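You operate a simulated robot arm through the tools that you are given. There is no shell and no other tool. Be economical: measure what you need, move in short steps, check, and stop when the job is done.

Carry out the task below with a simulated robot arm. There is one attempt and no reset: what you move stays moved.

JOB
Gauge both teal sheets and sort them into the trays by thickness.
Fine: leave the gauge arm up.

It is judged by the outcome, as a careful person would: the job done as asked, and still so three seconds after it is handed in. It fails if anything else is knocked over, pushed out of place, dropped, spilled or broken. Flat cloth is picked up by pressing the open fingertips on it (5 to 10 N) and closing them slowly along it; thin cloth reads only 2 to 8 mm in the jaws.

ROBOT AND FRAMES
A 7-joint arm with a two-finger parallel gripper on a trunk, on a base that drives. Base frame: it is fixed to the floor where the robot stands at the start and does not move with it; the origin is under the middle of the robot, x ahead of it, y to its left, z up; the surface under the hand at the start is at about z = 0.8. Lengths are in m, angles in degrees, forces in N, time in s.
With the tool pointing down near the work surface it reaches from about 0.36 to 0.86 m from the robot's upright axis, wherever it stands. Its first joint turns from -166.0 to 166.0 degrees. Places, roughly: gauge plate [0.6, -0.1, 0.8]. Payload 3.43 kg.
The TCP is the grasp point between the finger pads, 0.034 m short of the fingertips. In the tool frame z runs along the fingers and y along their closing line. The gripper opens to 0.128 m. The fingers are 0.024 m wide and 0.012 m thick; the gripper's body (0.048 by 0.13 m) begins 0.096 m behind the TCP.
Orientation is that of the tool frame in the base frame, as a unit quaternion [x, y, z, w]. With the fingers straight down and closing along the base's y, the tool's x points along the base's -x, its y along +y and its z along -z.

CONTROLS
- The arm moves only by the tool drive_tool. Its argument "rows" is a list of rows, each an object of numbers (a shift or turn left out is 0, a gripper value left out holds the last): "jaw": the opening, from 0 (shut) to 1 (fully open); "dx", "dy", "dz": the shift along the tool's x, y, z in m; "wx", "wy", "wz": the turn, a rotation vector about the tool's x, y, z in degrees. In form: [{"jaw": .., "dx": .., "dy": .., "dz": .., "wx": .., "wy": .., "wz": ..}, ...]. A call has 1 to 10 rows; each row shifts and turns the commanded pose from where the row before left it, along the tool's axes as they then stand. Rows are played at 5 a second. More than 0.05 m and 8.6 degrees between two rows, or a gripper value outside its range, and nothing of the call is played. A pose out of reach is approached as far as the arm can. The call stops where the force on the tool passes 90 N (or 10 N more than at its start, if that is more) or the arm is blocked; 0.2 s more then pass. The fingers move at their own pace (about 0.153 m/s each) and stop on an object; they squeeze with about 28 N. The grip force told is the motor's: it shows also when the fingers shut on nothing. Time passes only in rows, and 0.2 s behind the last, so rows that do not move let the fingers close. The reply holds the time, the measured pose of the TCP, the force on the tool along the base axes, the opening and the grip force, in the units named above and with some noise, with the torque about the TCP (base axes, N m) and any sound that the robot's microphone picked up.
- Cameras (640 x 400 px; columns grow to the right, rows downward): "scene" is now at [0.1818, 0.0225, 1.5556]; the picture's right is [0.27, -0.96, 0.00], its down [-0.71, -0.20, -0.68] and it looks along [0.65, 0.18, -0.74] (base axes); focal length 258 px, centre (320, 200). "wrist" rides on the gripper at [0.076, -0.011, -0.16] in the tool frame; the picture's right is [0.15, 0.99, 0.00], its down [-0.88, 0.13, -0.46] and it looks along [-0.45, 0.07, 0.89] (tool axes); focal length 234 px, centre (320, 200).
- grab_frame(camera): a new picture of that camera. The clock stands still meanwhile.
- base_move(legs): drives the robot by 1 to 6 legs, each [ahead, turn to the left] in m and degrees, along the robot's own axes; the way and the turn of a leg run together, so that a leg with both is an arc; at most 1.5 m and 180 degrees a leg. The arm and the cameras ride along, it lands a little off, and it stops where it bumps. It gives what a move gives.
- head_to(pan, tilt): turns the head with the scene camera to pan (to the left, within 132 degrees either way) and tilt (down, from -29 to 69), counted from straight ahead of the robot. It gives what a move gives.
- pixel_to_xyz(camera, pixels): for up to 12 pixels [column, row] of the newest picture of that camera ("zoom" is the newest enlarged one), the place [x, y, z] in the base frame of the surface seen there, good to about 0.002 m. The clock stands still meanwhile.
- inspect(camera, box): a new picture of the part [left, top, right, bottom] of that camera's present view, enlarged. The clock stands still meanwhile.
- sign_off(): hands the job in; it is judged then, once.

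Work in short steps. Measure before you move; look again where a grasp or a placing could have gone wrong, and mend it. You have 80 turns and 68 pictures in all, those below and enlarged ones among them. Open the gripper and draw the arm clear of the work before you hand the job in, unless the task says otherwise; then end with one line.

The tools are called as name(argument=value, ...) on one line, values as JSON. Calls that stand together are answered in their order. drive_tool: Moves the arm, as the interface text tells. Its arguments: {"type":"object","properties":{"rows":{"type":"array","items":{"type":"object","properties":{"jaw":{"type":"number"},"dx":{"type":"number"},"dy":{"type":"number"},"dz":{"type":"number"},"wx":{"type":"number"},"wy":{"type":"number"},"wz":{"type":"number"}}}}},"required":["rows"]} The other tools are called the same way: base_move (legs) drives the base; head_to (pan, tilt) turns the head that bears the scene camera; grab_frame (camera) takes a picture; pixel_to_xyz (camera, pixels) gives the place of the surface under pixels of a picture; inspect (camera, box) takes an enlarged picture of a part of a camera's view; sign_off () hands the job in.

At the start:

```text
time_s: 0.0
tcp_pos: [0.4671, 0.3053, 1.264]
tool_rot: [0.001, 1.0, 0.0, 0.0]
force: [0.6, 0.0, -0.7]
wrist_torque: [0.0, -0.03, -0.03]
grip_width: 0.1281
gripper_force: 0.2
robot x, y, heading: [0.0003, 0.0029, 0.1]
head pan, tilt: [15.8, 47.5]
```

scene: 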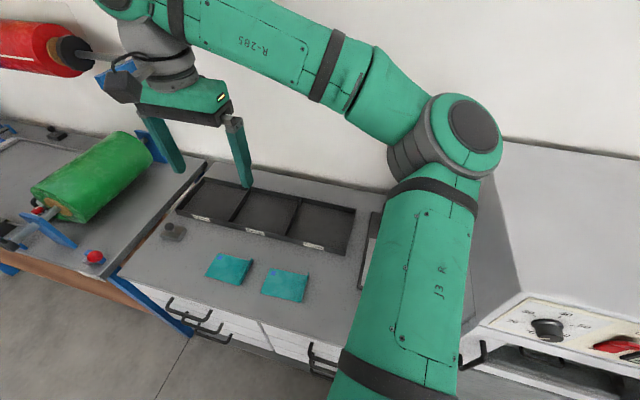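
wrist: 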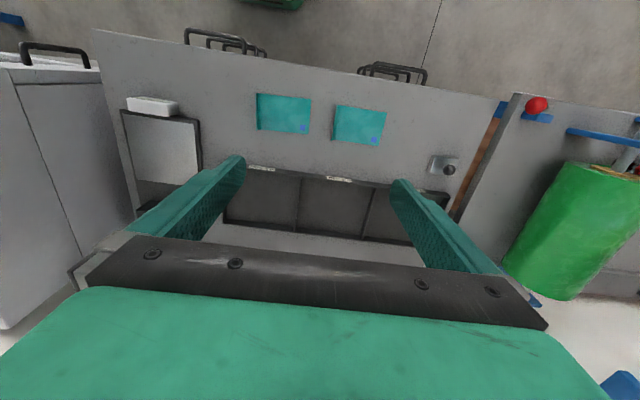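

The two teal sheets are at about (230,268) and (285,285) in the scene; the trays are behind them and the gauge is hidden by the arm. I take closer views of the sheets and trays and measure them.

inspect(camera="wrist", box=[90, 60, 490, 260])

inspect(camera="scene", box=[140, 160, 400, 320])

pixel_to_xyz(camera="wrist", pixels=[[257, 94], [310, 98], [308, 134], [257, 129], [336, 105], [387, 112], [382, 146], [334, 140], [152, 106], [165, 150], [262, 168], [340, 179]])

```text
1.60 times, centred on (290, 160) of wrist
```

zoom: 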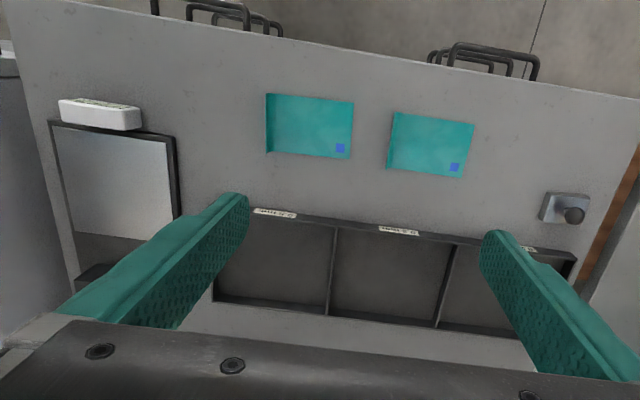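

```text
2.46 times, centred on (270, 240) of scene
```

zoom: 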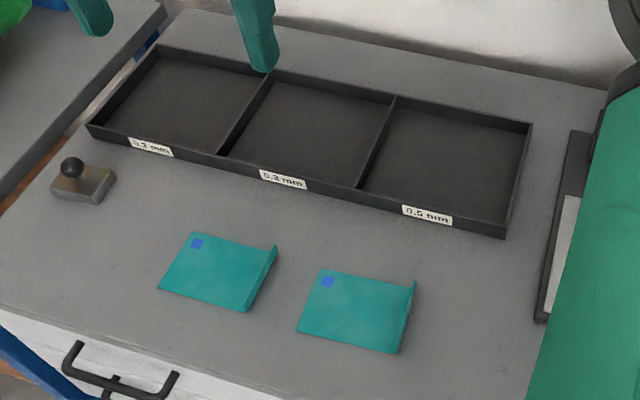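

```text
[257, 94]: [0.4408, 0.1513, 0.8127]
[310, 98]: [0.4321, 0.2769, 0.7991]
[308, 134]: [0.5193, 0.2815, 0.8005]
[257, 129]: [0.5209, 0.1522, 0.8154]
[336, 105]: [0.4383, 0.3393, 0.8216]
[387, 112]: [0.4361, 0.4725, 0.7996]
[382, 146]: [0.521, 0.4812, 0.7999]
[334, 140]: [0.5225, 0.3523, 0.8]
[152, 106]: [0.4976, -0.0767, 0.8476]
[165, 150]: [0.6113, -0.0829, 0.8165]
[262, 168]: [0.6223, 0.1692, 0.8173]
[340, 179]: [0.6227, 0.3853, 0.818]
```

I move the hand sideways at this height so that the wrist camera sees the gauge, and the scene camera gets an unobstructed view.

drive_tool(rows=[{"dy": -0.05}, {"dy": -0.05}, {"dy": -0.05}, {"dy": -0.05}, {"dy": -0.05}, {"dy": -0.05}, {"dy": -0.05}, {"dx": 0.04}])

grab_frame(camera="wrist")

grab_frame(camera="scene")

```text
time_s: 1.8
tcp_pos: [0.4292, -0.0446, 1.2626]
tool_rot: [0.0, 1.0, 0.0, 0.0]
force: [1.1, 0.9, 0.0]
wrist_torque: [-0.04, 0.02, 0.02]
grip_width: 0.1279
gripper_force: 0.1
robot x, y, heading: [-0.0039, 0.0002, 0.1]
head pan, tilt: [15.8, 47.5]
```

```text
63 pictures are left
```

wrist: 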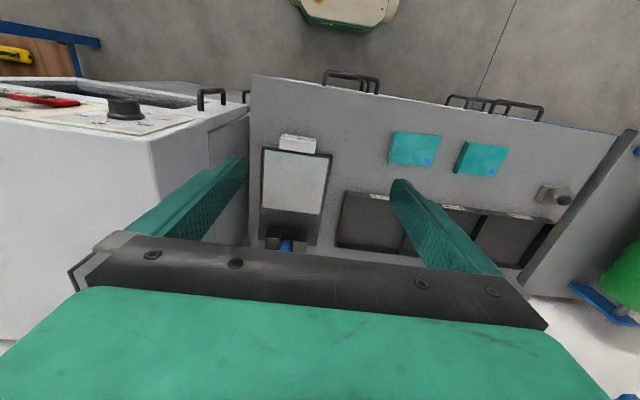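

```text
62 pictures are left
```

scene: 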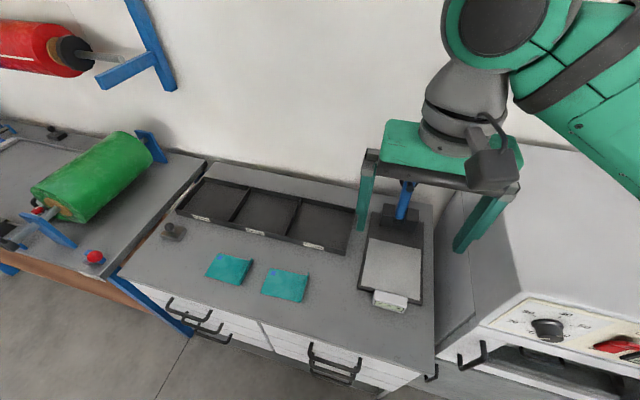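

The gauge is at (395,260) in the scene, with a raised blue arm at its rear (403,200) and a white readout at (390,301). I enlarge that and the tray labels.

inspect(camera="scene", box=[330, 160, 490, 320])

pixel_to_xyz(camera="scene", pixels=[[372, 242], [420, 248], [366, 282], [415, 296], [390, 300], [405, 187], [400, 215], [390, 222], [418, 228], [392, 262], [388, 210], [366, 285]])

inspect(camera="scene", box=[190, 230, 330, 310])

inspect(camera="scene", box=[170, 170, 360, 260])

```text
2.50 times, centred on (410, 240) of scene
```

zoom: 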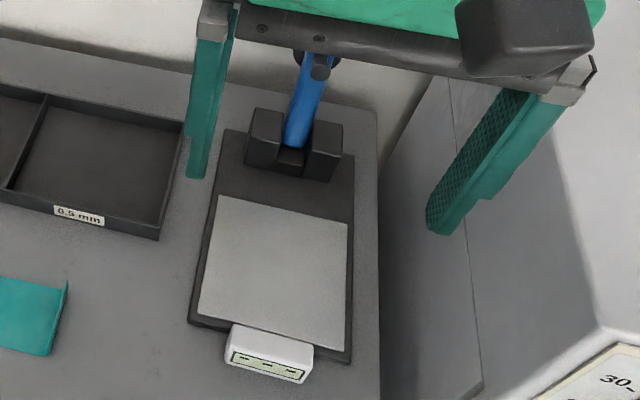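

```text
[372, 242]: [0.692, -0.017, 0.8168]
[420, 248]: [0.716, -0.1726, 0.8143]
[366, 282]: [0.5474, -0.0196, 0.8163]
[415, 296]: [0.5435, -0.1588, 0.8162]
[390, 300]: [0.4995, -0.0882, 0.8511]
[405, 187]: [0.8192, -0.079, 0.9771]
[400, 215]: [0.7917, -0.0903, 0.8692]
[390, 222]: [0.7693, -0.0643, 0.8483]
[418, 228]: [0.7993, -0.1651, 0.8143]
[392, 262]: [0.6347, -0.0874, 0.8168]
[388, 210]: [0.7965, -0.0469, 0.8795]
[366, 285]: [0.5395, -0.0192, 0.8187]
```

```text
4.57 times, centred on (260, 270) of scene
```

zoom: 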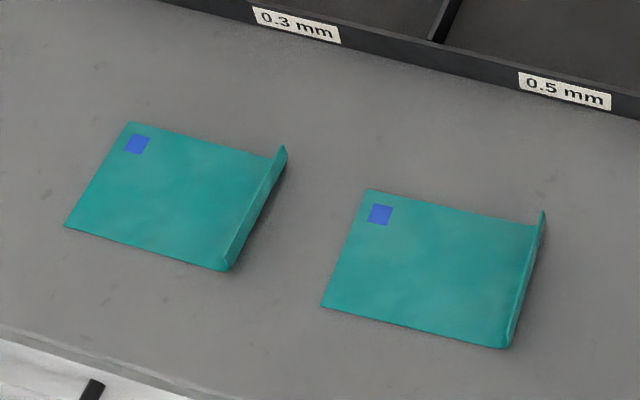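

```text
3.37 times, centred on (265, 215) of scene
```

zoom: 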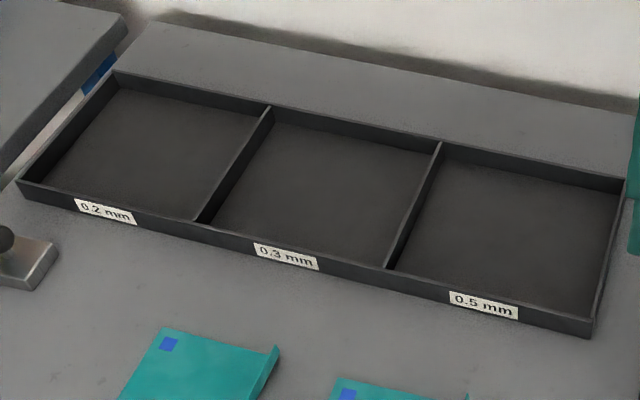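

Trays read 0.2 / 0.3 / 0.5 mm from left to right, and each sheet has an upright lip on its -y edge. I move the hand over the right-hand sheet, so that the gauge arm comes into the scene camera's sight.

drive_tool(rows=[{"dy": 0.05, "jaw": 0.3}, {"dy": 0.05}, {"dy": 0.05}, {"dy": 0.05, "dz": 0.04}, {"dx": -0.05, "dz": 0.04}, {"dz": 0.05}, {"dz": 0.05}])

head_to(pan=-8, tilt=42)

grab_frame(camera="scene")

grab_frame(camera="wrist")

```text
refused: row 4 steps farther than a row can; nothing moved
```

```text
time_s: 2.7
tcp_pos: [0.4286, -0.0438, 1.264]
tool_rot: [0.0, 1.0, 0.001, 0.0]
force: [-0.3, 0.0, 0.2]
wrist_torque: [0.01, -0.02, -0.03]
grip_width: 0.128
gripper_force: 0.0
robot x, y, heading: [0.0024, 0.0005, -0.2]
head pan, tilt: [-8.0, 42.0]
```

```text
58 pictures are left
```

scene: 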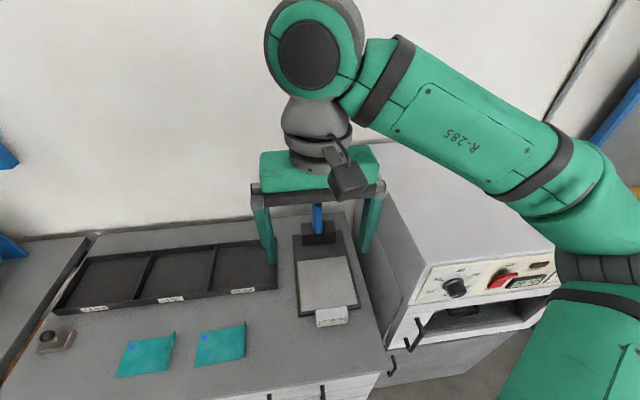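

```text
57 pictures are left
```

wrist: 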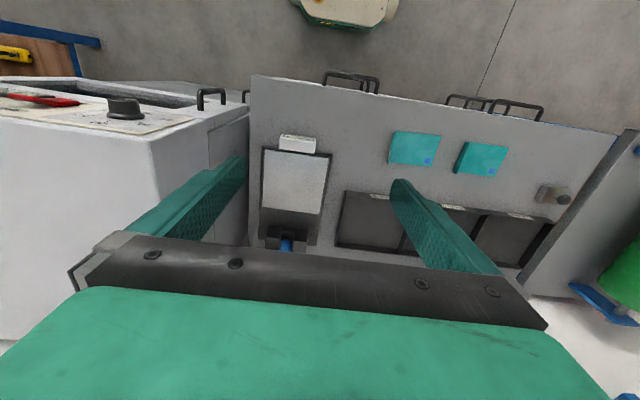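

The row was too long and nothing moved, so I replay it with smaller steps.

drive_tool(rows=[{"dy": 0.048, "jaw": 0.3}, {"dy": 0.048}, {"dy": 0.048}, {"dy": 0.048}, {"dz": 0.045}, {"dx": -0.045}, {"dz": 0.045}, {"dz": 0.045}])

grab_frame(camera="scene")

pixel_to_xyz(camera="scene", pixels=[[360, 160], [400, 200], [390, 260], [380, 290], [430, 200]])

inspect(camera="scene", box=[260, 180, 400, 340])

```text
time_s: 4.5
tcp_pos: [0.4728, 0.1472, 1.13]
tool_rot: [0.0, 1.0, 0.0, 0.0]
force: [0.4, 0.5, -0.2]
wrist_torque: [-0.02, 0.01, 0.02]
grip_width: 0.0386
gripper_force: 0.0
robot x, y, heading: [-0.0044, 0.0028, -0.2]
head pan, tilt: [-8.0, 42.0]
```

```text
56 pictures are left
```

scene: 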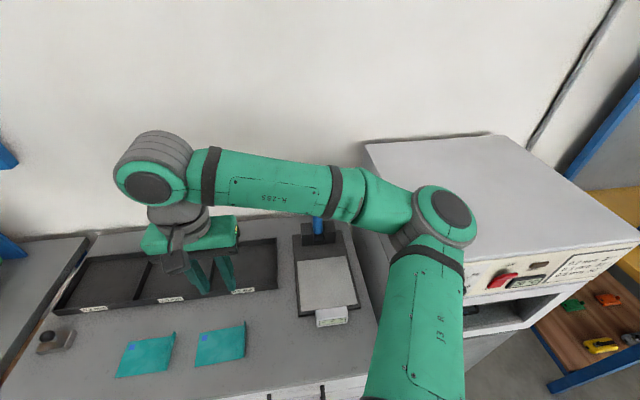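

```text
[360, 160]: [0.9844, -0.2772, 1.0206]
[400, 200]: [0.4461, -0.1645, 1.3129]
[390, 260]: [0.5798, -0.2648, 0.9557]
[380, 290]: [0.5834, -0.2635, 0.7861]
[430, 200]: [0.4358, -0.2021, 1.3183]
```

```text
2.50 times, centred on (330, 260) of scene
```

zoom: 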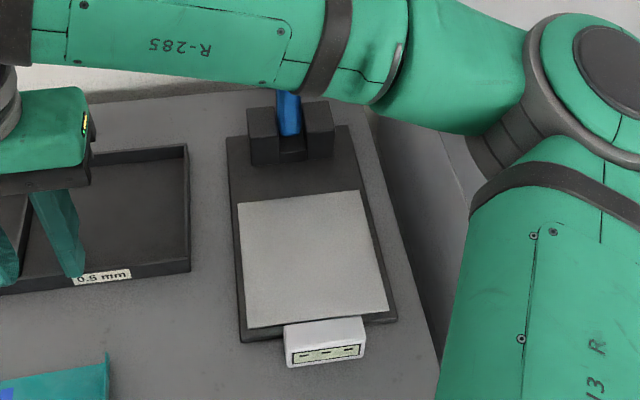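

The machine's face is at y=-0.265, so the hand has room over the gauge. Now I look at the right sheet from the wrist to locate its lip.

inspect(camera="wrist", box=[200, 0, 440, 150])

inspect(camera="scene", box=[100, 310, 260, 400])

pixel_to_xyz(camera="zoom", pixels=[[578, 45], [582, 80], [582, 120], [583, 160], [582, 175], [480, 130], [298, 92], [302, 70], [285, 150], [266, 230]])

```text
2.67 times, centred on (320, 75) of wrist
```

zoom: 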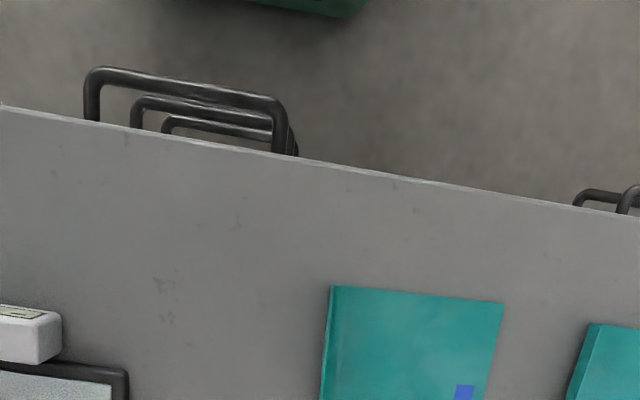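

```text
4.00 times, centred on (180, 355) of scene
```

zoom: 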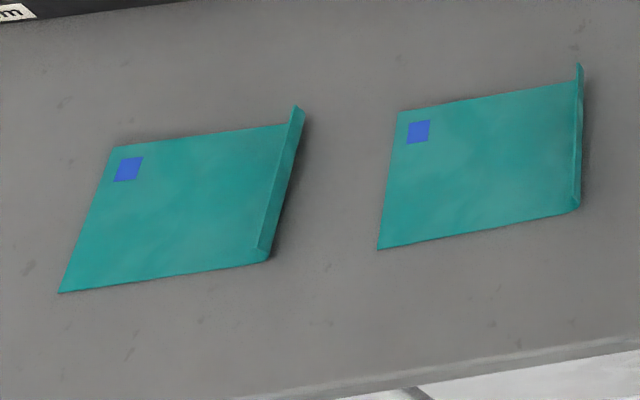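

```text
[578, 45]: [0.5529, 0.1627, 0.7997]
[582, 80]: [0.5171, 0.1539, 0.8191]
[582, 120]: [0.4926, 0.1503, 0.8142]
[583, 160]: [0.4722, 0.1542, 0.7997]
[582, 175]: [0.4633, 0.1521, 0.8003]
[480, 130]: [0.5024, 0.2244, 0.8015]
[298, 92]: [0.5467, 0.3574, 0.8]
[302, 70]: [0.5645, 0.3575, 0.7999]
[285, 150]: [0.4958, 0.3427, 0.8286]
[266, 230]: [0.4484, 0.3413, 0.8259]
```

The right lip stands at y≈0.152, x 0.437 to 0.520, up to z≈0.82. I descend straddling it, stopping with the fingertips just above the sheet.

drive_tool(rows=[{"dx": -0.006, "dy": 0.006}, {"dz": 0.048}, {"dz": 0.048}, {"dz": 0.048}, {"dz": 0.048}, {"dz": 0.048}, {"dz": 0.03}, {}])

inspect(camera="wrist", box=[200, 60, 440, 210])

inspect(camera="scene", box=[160, 270, 320, 370])

```text
time_s: 6.3
tcp_pos: [0.4796, 0.1547, 0.8586]
tool_rot: [0.001, 1.0, 0.001, 0.0]
force: [0.7, -0.4, 0.3]
wrist_torque: [0.0, -0.01, -0.01]
grip_width: 0.0385
gripper_force: 0.2
robot x, y, heading: [-0.001, 0.0023, -0.1]
head pan, tilt: [-8.0, 42.0]
```

```text
2.67 times, centred on (320, 135) of wrist
```

zoom: 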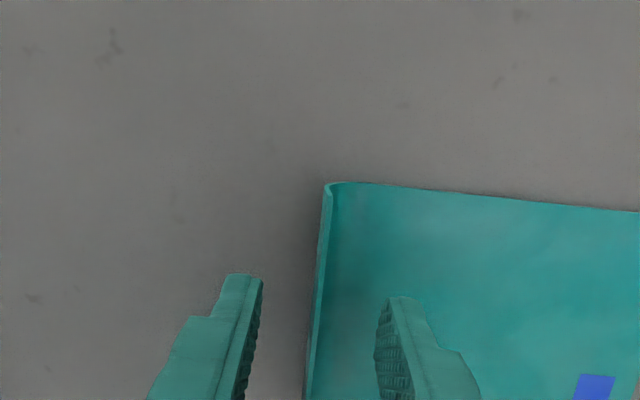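

```text
4.00 times, centred on (240, 320) of scene
```

zoom: 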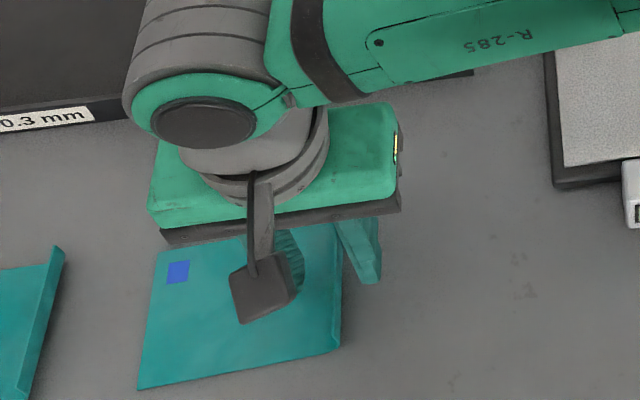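

The fingers straddle the lip (lip at column ~320 of the enlargement, fingers at 240 and 395). I go down 18 mm and close.

drive_tool(rows=[{"dz": 0.01}, {"dz": 0.008}, {"jaw": 0.2}, {"jaw": 0.1}, {"jaw": 0.0}, {}, {}])

inspect(camera="wrist", box=[200, 60, 440, 210])

```text
time_s: 7.9
tcp_pos: [0.4792, 0.154, 0.8402]
tool_rot: [0.0, 1.0, 0.0, 0.0]
force: [-1.3, 0.7, 5.8]
wrist_torque: [0.43, -0.26, 0.19]
grip_width: 0.0085
gripper_force: 27.7
robot x, y, heading: [0.0015, 0.0021, -0.0]
head pan, tilt: [-8.0, 42.0]
```

```text
2.67 times, centred on (320, 135) of wrist
```

zoom: 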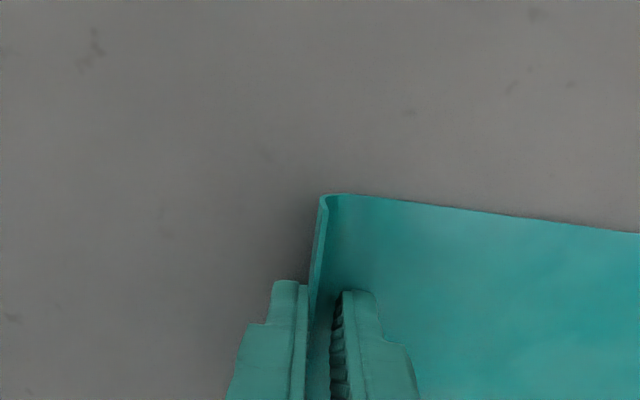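

The jaws hold the lip (8.5 mm, 28 N). I lift straight up and look.

drive_tool(rows=[{"dz": -0.02}, {"dz": -0.03}, {"dz": -0.04}, {"dz": -0.045}, {}])

grab_frame(camera="wrist")

grab_frame(camera="scene")

```text
time_s: 9.1
tcp_pos: [0.4768, 0.1518, 0.976]
tool_rot: [0.0, 1.0, 0.0, 0.0]
force: [0.1, 0.1, -0.3]
wrist_torque: [-0.02, 0.04, -0.02]
grip_width: 0.0025
gripper_force: 27.7
robot x, y, heading: [0.0017, -0.0001, -0.2]
head pan, tilt: [-8.0, 42.0]
```

```text
49 pictures are left
```

wrist: 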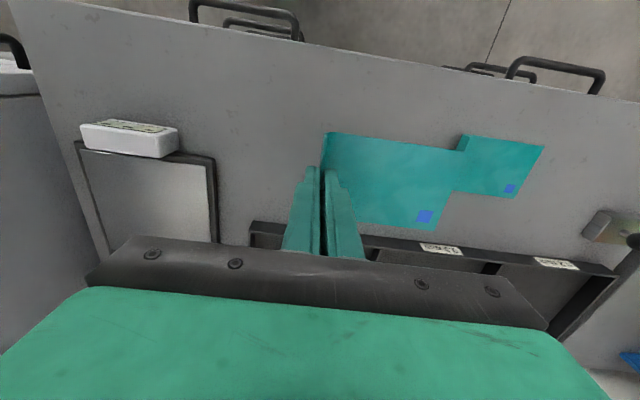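

```text
48 pictures are left
```

scene: 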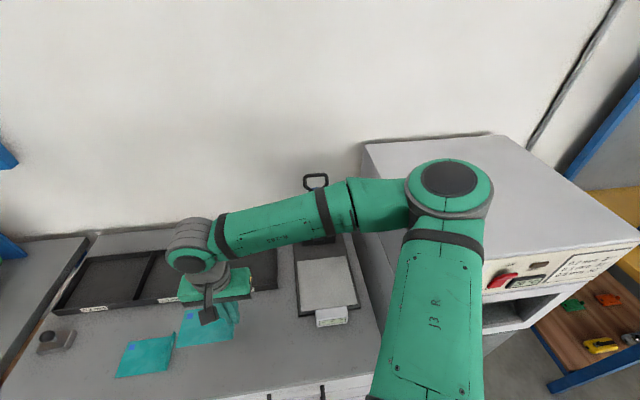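

The sheet is held, and the gauge arm's ring handle appears at (316,181). I measure the handle and the sheet's droop.

pixel_to_xyz(camera="wrist", pixels=[[335, 140], [390, 150], [445, 155], [345, 205], [400, 220], [432, 222], [400, 180]])

pixel_to_xyz(camera="scene", pixels=[[306, 175], [316, 175], [326, 176], [306, 186], [327, 187], [316, 189]])

inspect(camera="scene", box=[280, 160, 360, 220])

```text
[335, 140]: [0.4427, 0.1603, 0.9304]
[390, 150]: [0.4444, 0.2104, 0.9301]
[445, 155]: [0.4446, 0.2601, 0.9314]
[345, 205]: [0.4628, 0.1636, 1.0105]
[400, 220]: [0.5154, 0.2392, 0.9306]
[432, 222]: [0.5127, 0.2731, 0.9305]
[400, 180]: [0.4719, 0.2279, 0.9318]
```

```text
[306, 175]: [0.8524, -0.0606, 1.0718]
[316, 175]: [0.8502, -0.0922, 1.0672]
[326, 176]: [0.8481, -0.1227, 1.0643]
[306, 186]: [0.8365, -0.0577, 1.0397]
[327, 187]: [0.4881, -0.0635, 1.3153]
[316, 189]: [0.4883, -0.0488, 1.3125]
```

```text
6.67 times, centred on (320, 190) of scene
```

zoom: 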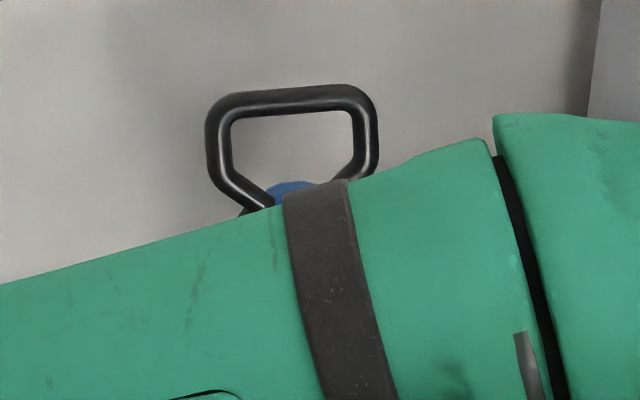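

The sheet hangs flat, 45 mm below the TCP, and the handle bar is at about (0.85, -0.092, 1.07). I carry the sheet over to the plate, aiming for TCP (0.655, -0.150).

drive_tool(rows=[{"dy": -0.048}, {"dy": -0.048}, {"dy": -0.048}, {"dy": -0.048}, {"dy": -0.048}, {"dy": -0.048}, {"dx": -0.045, "dy": -0.014}, {"dx": -0.045}, {"dx": -0.045}, {"dx": -0.043}])

drive_tool(rows=[{"dz": 0.04}, {"dz": 0.03}, {}])

grab_frame(camera="scene")

grab_frame(camera="wrist")

```text
time_s: 11.3
tcp_pos: [0.657, -0.1505, 0.9757]
tool_rot: [0.001, 1.0, 0.0, -0.001]
force: [0.3, 0.0, -0.2]
wrist_torque: [0.03, 0.0, 0.02]
grip_width: 0.0022
gripper_force: 28.1
robot x, y, heading: [0.0021, 0.0003, 0.2]
head pan, tilt: [-8.0, 42.0]
```

```text
time_s: 12.1
tcp_pos: [0.6569, -0.1489, 0.9051]
tool_rot: [0.001, 1.0, 0.0, 0.0]
force: [-0.1, 0.4, -0.2]
wrist_torque: [-0.02, -0.04, -0.01]
grip_width: 0.0023
gripper_force: 27.9
robot x, y, heading: [0.002, 0.0044, 0.0]
head pan, tilt: [-8.0, 42.0]
```

```text
46 pictures are left
```

scene: 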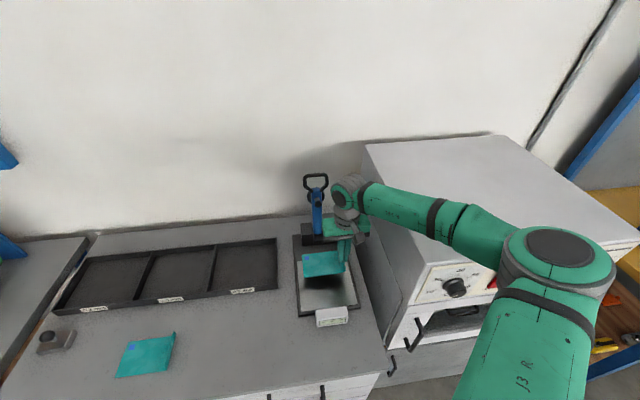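

```text
45 pictures are left
```

wrist: 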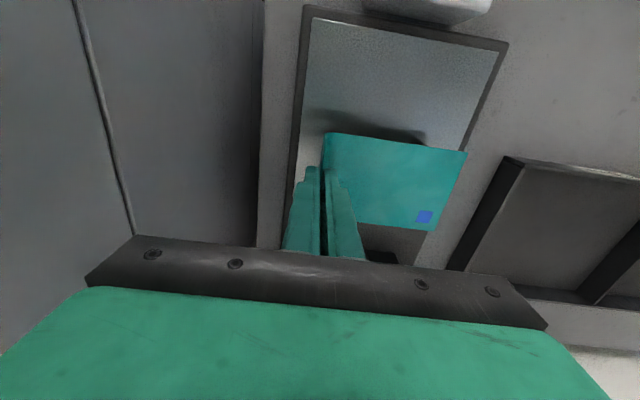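

Now the gauge arm is in view at (317,205). I enlarge it and measure it and the sheet to know where the foot will land.

inspect(camera="scene", box=[270, 160, 390, 330])

inspect(camera="scene", box=[285, 165, 365, 255])

pixel_to_xyz(camera="scene", pixels=[[317, 178], [317, 193], [317, 203], [317, 208], [318, 214], [318, 222], [318, 230], [310, 235], [304, 250], [306, 275], [335, 272], [330, 240]])

```text
2.35 times, centred on (330, 245) of scene
```

zoom: 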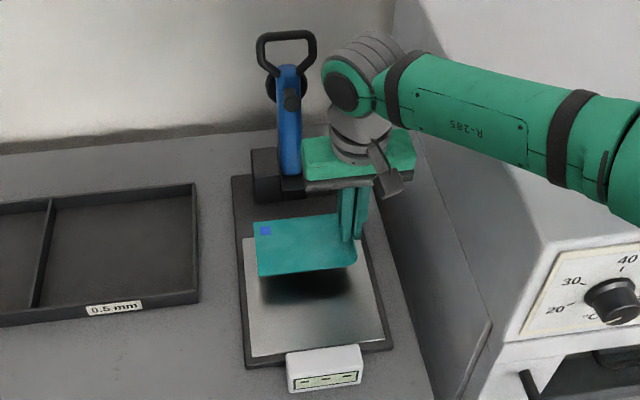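

```text
4.44 times, centred on (325, 210) of scene
```

zoom: 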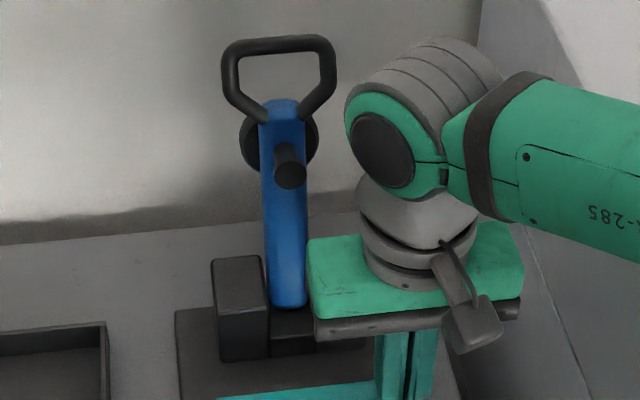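

```text
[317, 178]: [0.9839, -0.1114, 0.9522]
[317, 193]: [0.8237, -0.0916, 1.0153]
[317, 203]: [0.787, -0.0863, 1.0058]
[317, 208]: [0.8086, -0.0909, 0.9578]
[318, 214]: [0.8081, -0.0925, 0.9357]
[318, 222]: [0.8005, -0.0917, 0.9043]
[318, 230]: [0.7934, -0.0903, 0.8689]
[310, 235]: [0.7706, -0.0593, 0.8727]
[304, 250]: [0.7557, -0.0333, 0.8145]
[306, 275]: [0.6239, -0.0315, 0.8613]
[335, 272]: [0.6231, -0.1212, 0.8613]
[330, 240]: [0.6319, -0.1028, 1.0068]
```

The foot should land near (0.66, -0.09), which is the middle of the sheet and clear of the blue mark and lip. I lower the sheet to the plate.

drive_tool(rows=[{"dz": 0.02}, {"dz": 0.015}, {"dz": 0.004}, {"dz": 0.003}, {}])

```text
time_s: 13.3
tcp_pos: [0.6545, -0.1488, 0.8641]
tool_rot: [0.0, 1.0, 0.0, 0.0]
force: [-0.7, -0.3, 4.6]
wrist_torque: [0.06, 0.28, 0.02]
grip_width: 0.0026
gripper_force: 27.9
robot x, y, heading: [0.0022, 0.0011, 0.1]
head pan, tilt: [-8.0, 42.0]
```

Contact is felt (4.6 N). I open the jaws a little and rise straight up.

drive_tool(rows=[{"jaw": 0.05}, {"jaw": 0.12}, {"jaw": 0.25}, {}, {"dz": -0.02}, {"dz": -0.03}, {"dz": -0.045}, {"dz": -0.045}, {}])

inspect(camera="scene", box=[270, 160, 390, 330])

grab_frame(camera="wrist")

```text
time_s: 15.3
tcp_pos: [0.6564, -0.1491, 1.0047]
tool_rot: [-0.001, 1.0, 0.0, 0.0]
force: [0.6, -0.6, 0.5]
wrist_torque: [-0.02, 0.02, 0.03]
grip_width: 0.0318
gripper_force: 0.0
robot x, y, heading: [0.0031, 0.0013, 0.1]
head pan, tilt: [-8.0, 42.0]
```

```text
2.35 times, centred on (330, 245) of scene
```

zoom: 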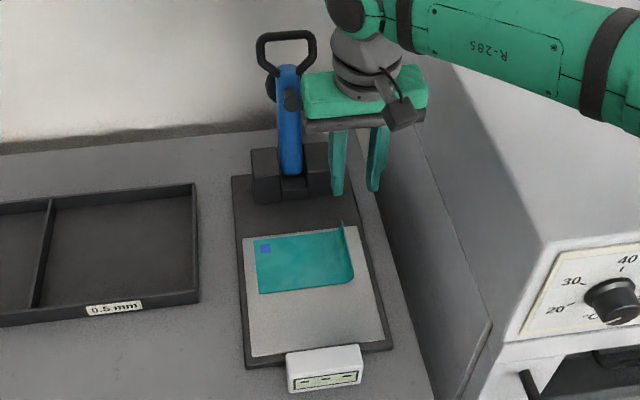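

```text
41 pictures are left
```

wrist: 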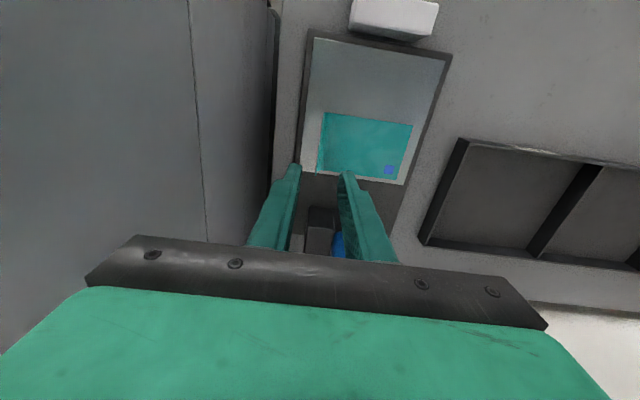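

The sheet lies flat on the plate with its lip at the far side from the arm's path. To swing the gauge arm gently I'll grip its handle bar: I back off, raise, and turn the hand by 90° so it closes along x.

drive_tool(rows=[{"dz": -0.045, "wz": 8.2}, {"dz": -0.045, "wz": 8.2}, {"wz": 8.2}, {"wz": 8.2}, {"wz": 8.2}, {"wz": 8.2}, {"wz": 8.2}, {"wz": 8.2}, {"wz": 8.2}, {"wz": 8.2}])

drive_tool(rows=[{"wz": 8}, {"wx": -8}, {"wx": -8}, {"wx": -8}, {"wx": -6}, {}])

grab_frame(camera="scene")

grab_frame(camera="wrist")

```text
time_s: 17.5
tcp_pos: [0.6548, -0.1485, 1.0935]
tool_rot: [0.656, 0.754, 0.001, 0.0]
force: [-0.8, -1.1, -0.2]
wrist_torque: [0.01, -0.03, 0.01]
grip_width: 0.0319
gripper_force: 0.0
robot x, y, heading: [-0.0005, -0.0032, -0.1]
head pan, tilt: [-8.0, 42.0]
```

```text
time_s: 18.9
tcp_pos: [0.657, -0.1494, 1.0938]
tool_rot: [0.683, 0.682, 0.184, 0.184]
force: [-0.6, 0.6, 0.1]
wrist_torque: [0.01, 0.0, -0.02]
grip_width: 0.0321
gripper_force: 0.1
robot x, y, heading: [0.0006, -0.0013, 0.1]
head pan, tilt: [-8.0, 42.0]
```

```text
40 pictures are left
```

scene: 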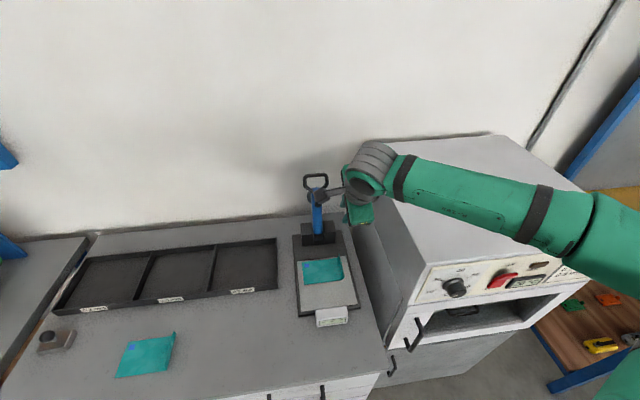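

```text
39 pictures are left
```

wrist: 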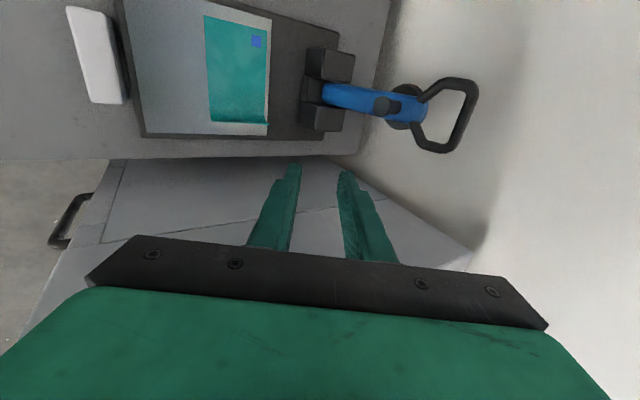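

Orientation is as planned (fingers 30° forward of down). The wrist view shows the handle at (460,115); I measure its bar, the arm and the hinge.

pixel_to_xyz(camera="wrist", pixels=[[474, 90], [468, 115], [457, 138], [460, 82], [435, 148], [390, 105], [380, 104], [350, 95], [330, 90], [415, 108], [329, 60], [322, 118]])

inspect(camera="wrist", box=[280, 30, 500, 170])

```text
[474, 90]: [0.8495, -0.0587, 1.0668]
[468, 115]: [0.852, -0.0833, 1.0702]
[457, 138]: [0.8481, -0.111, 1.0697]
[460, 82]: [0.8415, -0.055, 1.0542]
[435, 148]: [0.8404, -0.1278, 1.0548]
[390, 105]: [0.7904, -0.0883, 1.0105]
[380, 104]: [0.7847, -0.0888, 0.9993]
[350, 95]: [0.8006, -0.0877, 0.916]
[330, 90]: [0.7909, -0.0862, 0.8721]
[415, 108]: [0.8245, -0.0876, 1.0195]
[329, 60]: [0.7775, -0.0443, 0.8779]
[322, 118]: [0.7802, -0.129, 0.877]
```

```text
2.86 times, centred on (390, 100) of wrist
```

zoom: 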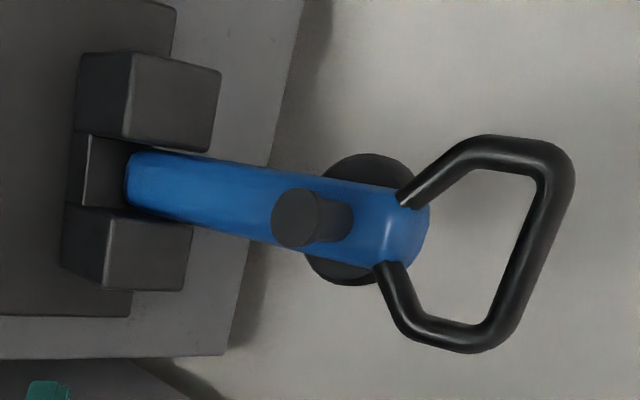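

The bar centre is at about (0.854, -0.090, 1.066). I move to a pre-grasp 8 cm short of it along the fingers.

drive_tool(rows=[{"dy": 0.0135, "dz": -0.0235}, {"dy": 0.0135, "dz": -0.0235, "jaw": 0.35}, {"dx": 0.03}, {"dx": 0.029}, {"dy": 0.0433, "dz": 0.025}, {"dy": 0.0433, "dz": 0.025}, {"dy": 0.0433, "dz": 0.025}, {}])

grab_frame(camera="wrist")

inspect(camera="scene", box=[270, 120, 390, 260])

```text
time_s: 20.7
tcp_pos: [0.8038, -0.091, 1.1485]
tool_rot: [0.683, 0.683, 0.183, 0.183]
force: [0.3, 0.3, 0.0]
wrist_torque: [0.0, 0.0, -0.04]
grip_width: 0.0448
gripper_force: 0.1
robot x, y, heading: [0.0028, -0.0009, 0.2]
head pan, tilt: [-8.0, 42.0]
```

```text
37 pictures are left
```

wrist: 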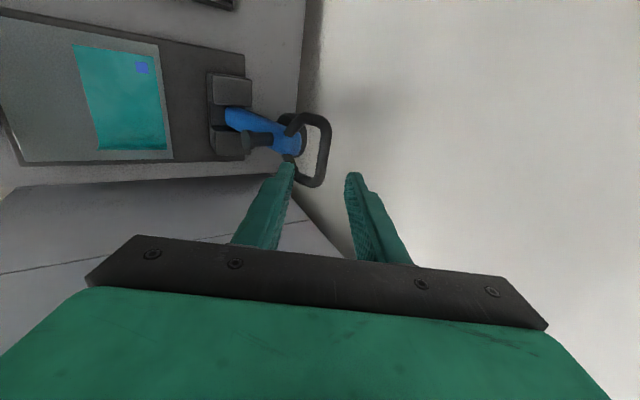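

```text
2.86 times, centred on (330, 190) of scene
```

zoom: 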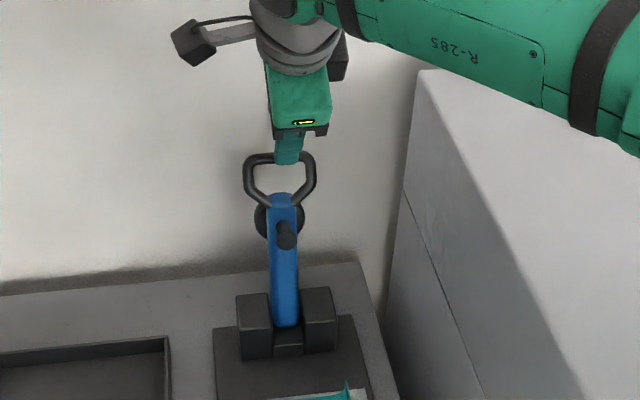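

The handle lies between the fingers' lines. I narrow the jaw to about 25 mm to stay clear of the blue arm's end and go in 74 mm.

drive_tool(rows=[{"jaw": 0.2, "dz": 0.02}, {"dz": 0.02}, {"dz": 0.017}, {"dz": 0.017}, {}])

inspect(camera="wrist", box=[180, 60, 420, 210])

```text
time_s: 21.9
tcp_pos: [0.8414, -0.0907, 1.0833]
tool_rot: [0.683, 0.683, 0.183, 0.183]
force: [-0.2, -1.0, 0.8]
wrist_torque: [0.0, 0.02, 0.04]
grip_width: 0.0257
gripper_force: 0.0
robot x, y, heading: [-0.0008, -0.0007, 0.1]
head pan, tilt: [-8.0, 42.0]
```

```text
2.67 times, centred on (300, 135) of wrist
```

zoom: 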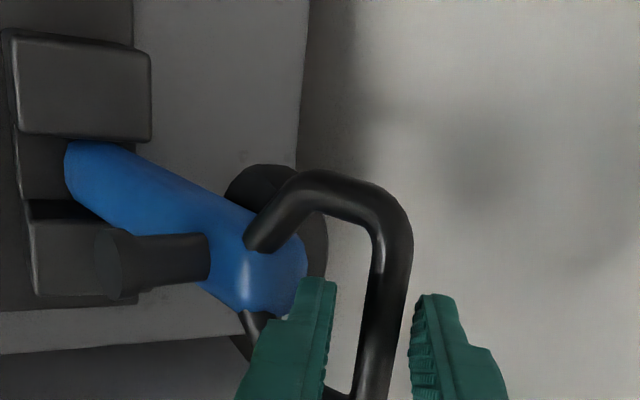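

The bar sits between the fingers. I close on it.

drive_tool(rows=[{"jaw": 0.12}, {"jaw": 0.05}, {"jaw": 0.0}, {}, {}])

```text
time_s: 23.1
tcp_pos: [0.8417, -0.0904, 1.0852]
tool_rot: [0.683, 0.683, 0.183, 0.183]
force: [1.8, -0.3, 6.6]
wrist_torque: [0.71, -0.14, -0.85]
grip_width: 0.0128
gripper_force: 45.1
robot x, y, heading: [-0.0031, 0.0039, -0.1]
head pan, tilt: [-8.0, 42.0]
```

The bar is gripped (12.8 mm). I swing it along the arc about the hinge at about (0.795, 0.862), starting with two small steps to check forces.

drive_tool(rows=[{"dy": -0.0104, "dz": -0.0093}, {"dy": -0.0104, "dz": -0.0092}, {"dy": -0.0123, "dz": -0.0083}, {"dy": -0.0123, "dz": -0.0083}, {}])

```text
time_s: 24.3
tcp_pos: [0.7849, -0.0889, 1.0899]
tool_rot: [0.683, 0.683, 0.182, 0.182]
force: [-0.8, -6.5, -4.0]
wrist_torque: [0.56, 0.15, -0.93]
grip_width: 0.0126
gripper_force: 44.8
robot x, y, heading: [-0.0012, -0.0011, 0.1]
head pan, tilt: [-8.0, 42.0]
```

Forces stay low; I continue to about 30° forward.

drive_tool(rows=[{"dy": -0.0133, "dz": -0.0065}, {"dy": -0.0134, "dz": -0.0065}, {"dy": -0.0141, "dz": -0.0046}, {"dy": -0.0142, "dz": -0.0046}, {"dy": -0.0146, "dz": -0.0026}, {"dy": -0.0146, "dz": -0.0026}, {"dy": -0.0149, "dz": -0.0005}, {"dy": -0.0149, "dz": -0.0005}, {}])

inspect(camera="wrist", box=[120, 20, 440, 220])

```text
time_s: 26.3
tcp_pos: [0.6732, -0.0885, 1.0586]
tool_rot: [0.683, 0.683, 0.183, 0.183]
force: [-3.4, -10.5, 5.2]
wrist_torque: [0.01, -0.06, -0.44]
grip_width: 0.0127
gripper_force: 44.3
robot x, y, heading: [0.0006, -0.0012, -0.1]
head pan, tilt: [-8.0, 42.0]
```

```text
2.00 times, centred on (280, 120) of wrist
```

zoom: 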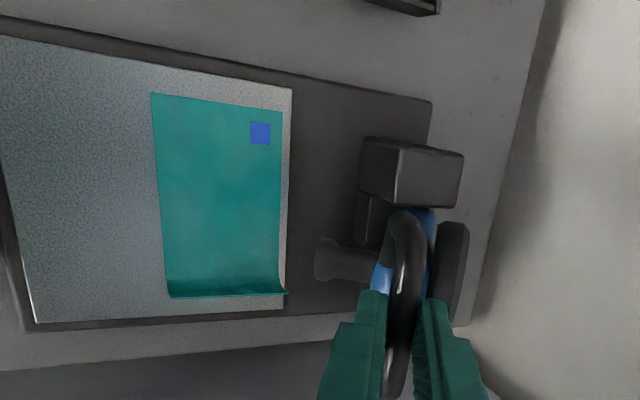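

The swing goes well; I continue down to about 64° forward with a slight -y relief.

drive_tool(rows=[{"dx": -0.002, "dy": -0.0147, "dz": 0.0015}, {"dy": -0.0148, "dz": 0.0016}, {"dy": -0.0144, "dz": 0.0036}, {"dy": -0.0145, "dz": 0.0036}, {"dy": -0.0137, "dz": 0.0055}, {"dy": -0.0138, "dz": 0.0056}, {"dy": -0.0128, "dz": 0.0074}, {"dy": -0.0129, "dz": 0.0075}, {}])

inspect(camera="wrist", box=[120, 20, 440, 220])

inspect(camera="scene", box=[270, 160, 390, 330])

```text
time_s: 28.3
tcp_pos: [0.5929, -0.0903, 0.9711]
tool_rot: [0.682, 0.684, 0.185, 0.182]
force: [18.2, 32.3, -9.8]
wrist_torque: [0.27, -0.28, 0.49]
grip_width: 0.0126
gripper_force: 44.8
robot x, y, heading: [0.0004, 0.0031, -0.0]
head pan, tilt: [-8.0, 42.0]
```

```text
2.00 times, centred on (280, 120) of wrist
```

zoom: 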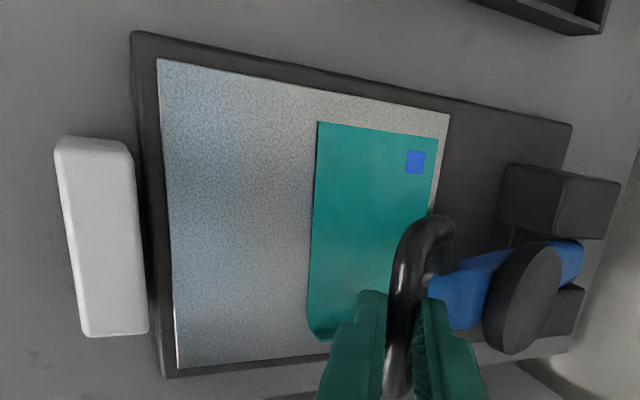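

```text
2.35 times, centred on (330, 245) of scene
```

zoom: 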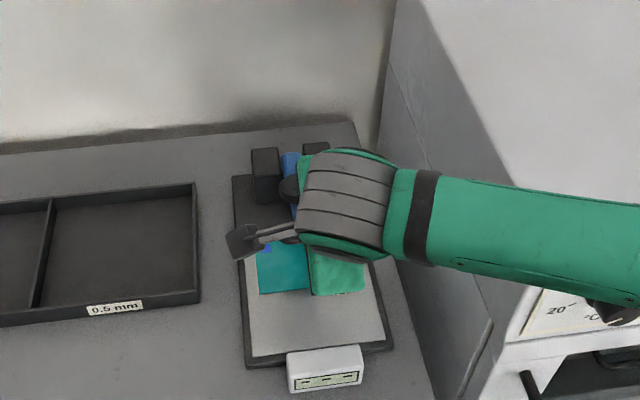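

Side force has grown to 32 N, so I relieve it (+y and +x by 3 mm), then check.

drive_tool(rows=[{"dx": 0.0025, "dy": 0.0022, "dz": 0.0013}, {}])

```text
time_s: 28.9
tcp_pos: [0.5952, -0.0899, 0.9718]
tool_rot: [0.684, 0.683, 0.182, 0.182]
force: [-16.7, 14.0, 5.0]
wrist_torque: [0.96, 0.44, 0.99]
grip_width: 0.0127
gripper_force: 45.4
robot x, y, heading: [0.0003, -0.0012, -0.2]
head pan, tilt: [-8.0, 42.0]
```

The forces flip with the base's small jitter, so they're acceptable. I continue down to about 80°.

drive_tool(rows=[{"dx": 0.001, "dy": -0.0117, "dz": 0.0091}, {"dy": -0.0118, "dz": 0.0092}, {"dy": -0.0103, "dz": 0.0106}, {"dy": -0.0103, "dz": 0.0107}, {}])

inspect(camera="wrist", box=[120, 20, 440, 220])

```text
time_s: 30.1
tcp_pos: [0.5788, -0.0908, 0.9171]
tool_rot: [0.684, 0.682, 0.183, 0.185]
force: [8.8, -7.0, -2.3]
wrist_torque: [-0.95, -0.25, 0.32]
grip_width: 0.0127
gripper_force: 45.0
robot x, y, heading: [0.0024, 0.0028, 0.1]
head pan, tilt: [-8.0, 42.0]
```

```text
2.00 times, centred on (280, 120) of wrist
```

zoom: 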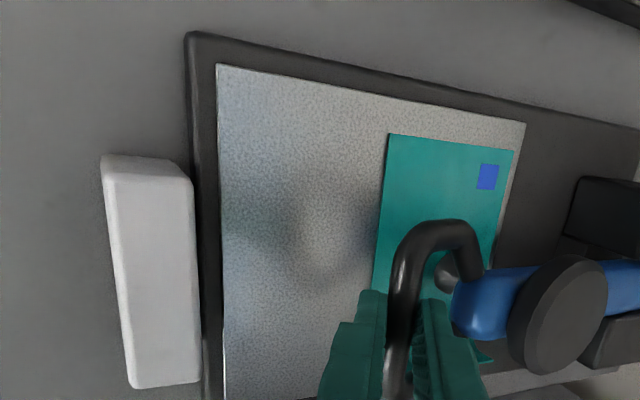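

The arm is nearly level over the sheet. I ease down in small steps and watch for the foot's contact.

drive_tool(rows=[{"dy": -0.006, "dz": 0.0078}, {"dy": -0.006, "dz": 0.0078}, {"dy": -0.0045, "dz": 0.007}, {}])

inspect(camera="wrist", box=[120, 20, 440, 220])

```text
time_s: 31.1
tcp_pos: [0.5765, -0.0888, 0.8921]
tool_rot: [0.682, 0.682, 0.186, 0.185]
force: [6.7, -13.1, 48.1]
wrist_torque: [-0.64, -0.63, 0.46]
grip_width: 0.0128
gripper_force: 44.9
robot x, y, heading: [0.0006, 0.0028, -0.2]
head pan, tilt: [-8.0, 42.0]
```

```text
2.00 times, centred on (280, 120) of wrist
```

zoom: 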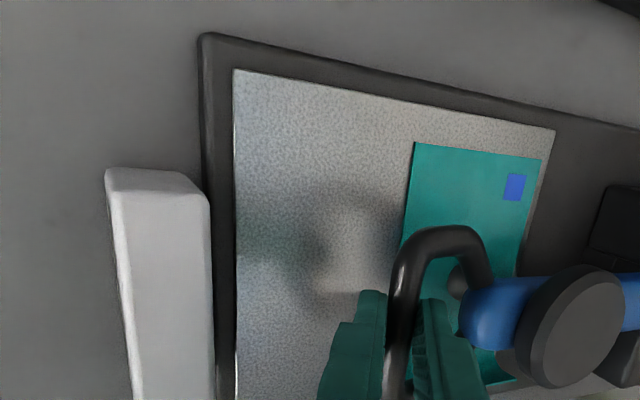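

Contact is firm (48 N up), so the foot rests on the sheet. I relax upward slightly, open the jaws around the bar, wait, and look at the readout.

drive_tool(rows=[{"dy": 0.002, "dz": -0.003}, {"jaw": 0.1}, {"jaw": 0.2}, {}, {}, {}])

inspect(camera="scene", box=[280, 230, 380, 340])

```text
time_s: 32.5
tcp_pos: [0.5748, -0.0873, 0.8909]
tool_rot: [0.683, 0.683, 0.183, 0.183]
force: [-0.1, 0.2, 0.6]
wrist_torque: [0.03, -0.02, 0.01]
grip_width: 0.0259
gripper_force: 0.2
robot x, y, heading: [-0.0017, -0.0022, 0.2]
head pan, tilt: [-8.0, 42.0]
```

```text
3.64 times, centred on (330, 285) of scene
```

zoom: 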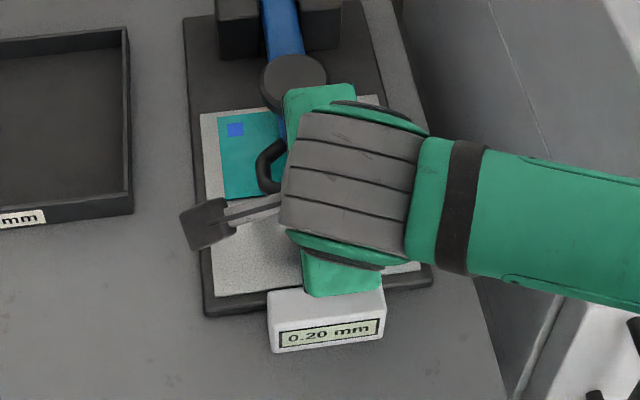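

The readout shows about 0.20 mm; I enlarge it to be certain.

inspect(camera="scene", box=[308, 300, 358, 332])

```text
12.50 times, centred on (333, 316) of scene
```

zoom: 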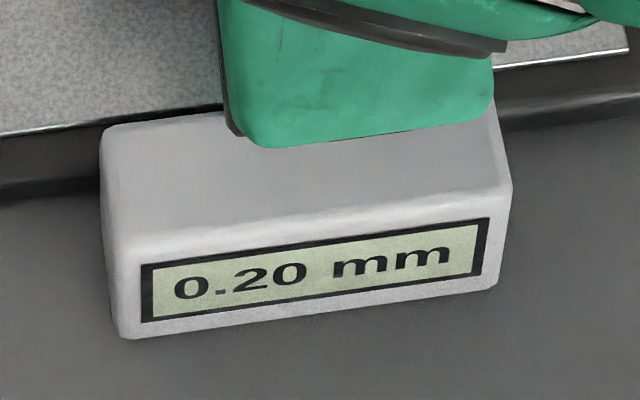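

It reads 0.20 mm, so this sheet goes in the 0.2 tray. I re-grip the bar and swing the arm back up along the same arc.

drive_tool(rows=[{"jaw": 0.1}, {"jaw": 0.0}, {}, {}, {"dy": 0.0072, "dz": -0.0097}, {"dy": 0.0072, "dz": -0.0096}, {"dy": 0.0103, "dz": -0.0107}, {"dy": 0.0103, "dz": -0.0106}, {}])

drive_tool(rows=[{"dy": 0.0117, "dz": -0.0092}, {"dy": 0.0118, "dz": -0.0091}, {"dy": 0.0128, "dz": -0.0075}, {"dy": 0.0129, "dz": -0.0074}, {"dy": 0.0137, "dz": -0.0056}, {"dy": 0.0138, "dz": -0.0055}, {"dy": 0.0144, "dz": -0.0036}, {"dy": 0.0145, "dz": -0.0036}, {"dy": 0.0147, "dz": -0.0016}, {"dy": 0.0148, "dz": -0.0015}])

```text
time_s: 34.5
tcp_pos: [0.5865, -0.088, 0.9435]
tool_rot: [0.683, 0.683, 0.183, 0.183]
force: [22.3, 4.8, -9.2]
wrist_torque: [0.0, -0.17, 0.57]
grip_width: 0.0125
gripper_force: 44.8
robot x, y, heading: [0.0011, 0.0009, -0.2]
head pan, tilt: [-8.0, 42.0]
```

```text
time_s: 36.7
tcp_pos: [0.6755, -0.0887, 1.0579]
tool_rot: [0.683, 0.683, 0.182, 0.184]
force: [0.9, -0.8, -3.3]
wrist_torque: [-0.4, 0.1, -0.69]
grip_width: 0.0128
gripper_force: 44.6
robot x, y, heading: [-0.0009, -0.0019, 0.1]
head pan, tilt: [-8.0, 42.0]
```

The arm follows well at low force. I swing the rest of the way to its rear stop.

drive_tool(rows=[{"dy": 0.0149, "dz": 0.0005}, {"dy": 0.0149, "dz": 0.0005}, {"dy": 0.0146, "dz": 0.0026}, {"dy": 0.0146, "dz": 0.0026}, {"dy": 0.0141, "dz": 0.0046}, {"dy": 0.0142, "dz": 0.0046}, {"dy": 0.0133, "dz": 0.0065}, {"dy": 0.0134, "dz": 0.0065}, {"dy": 0.0123, "dz": 0.0083}, {"dy": 0.0123, "dz": 0.0083}])

drive_tool(rows=[{"dy": 0.0104, "dz": 0.0092}, {"dy": 0.0085, "dz": 0.0076}, {}])

```text
time_s: 38.9
tcp_pos: [0.8174, -0.0882, 1.0899]
tool_rot: [0.683, 0.683, 0.184, 0.182]
force: [-0.4, -11.5, -1.2]
wrist_torque: [-0.33, 0.16, -1.45]
grip_width: 0.0127
gripper_force: 45.4
robot x, y, heading: [0.0009, -0.0003, -0.1]
head pan, tilt: [-8.0, 42.0]
```

```text
time_s: 39.7
tcp_pos: [0.8397, -0.0874, 1.084]
tool_rot: [0.683, 0.683, 0.183, 0.183]
force: [-1.6, -8.9, -2.8]
wrist_torque: [0.11, 0.08, -1.17]
grip_width: 0.0128
gripper_force: 45.4
robot x, y, heading: [0.0001, -0.0038, -0.3]
head pan, tilt: [-8.0, 42.0]
```

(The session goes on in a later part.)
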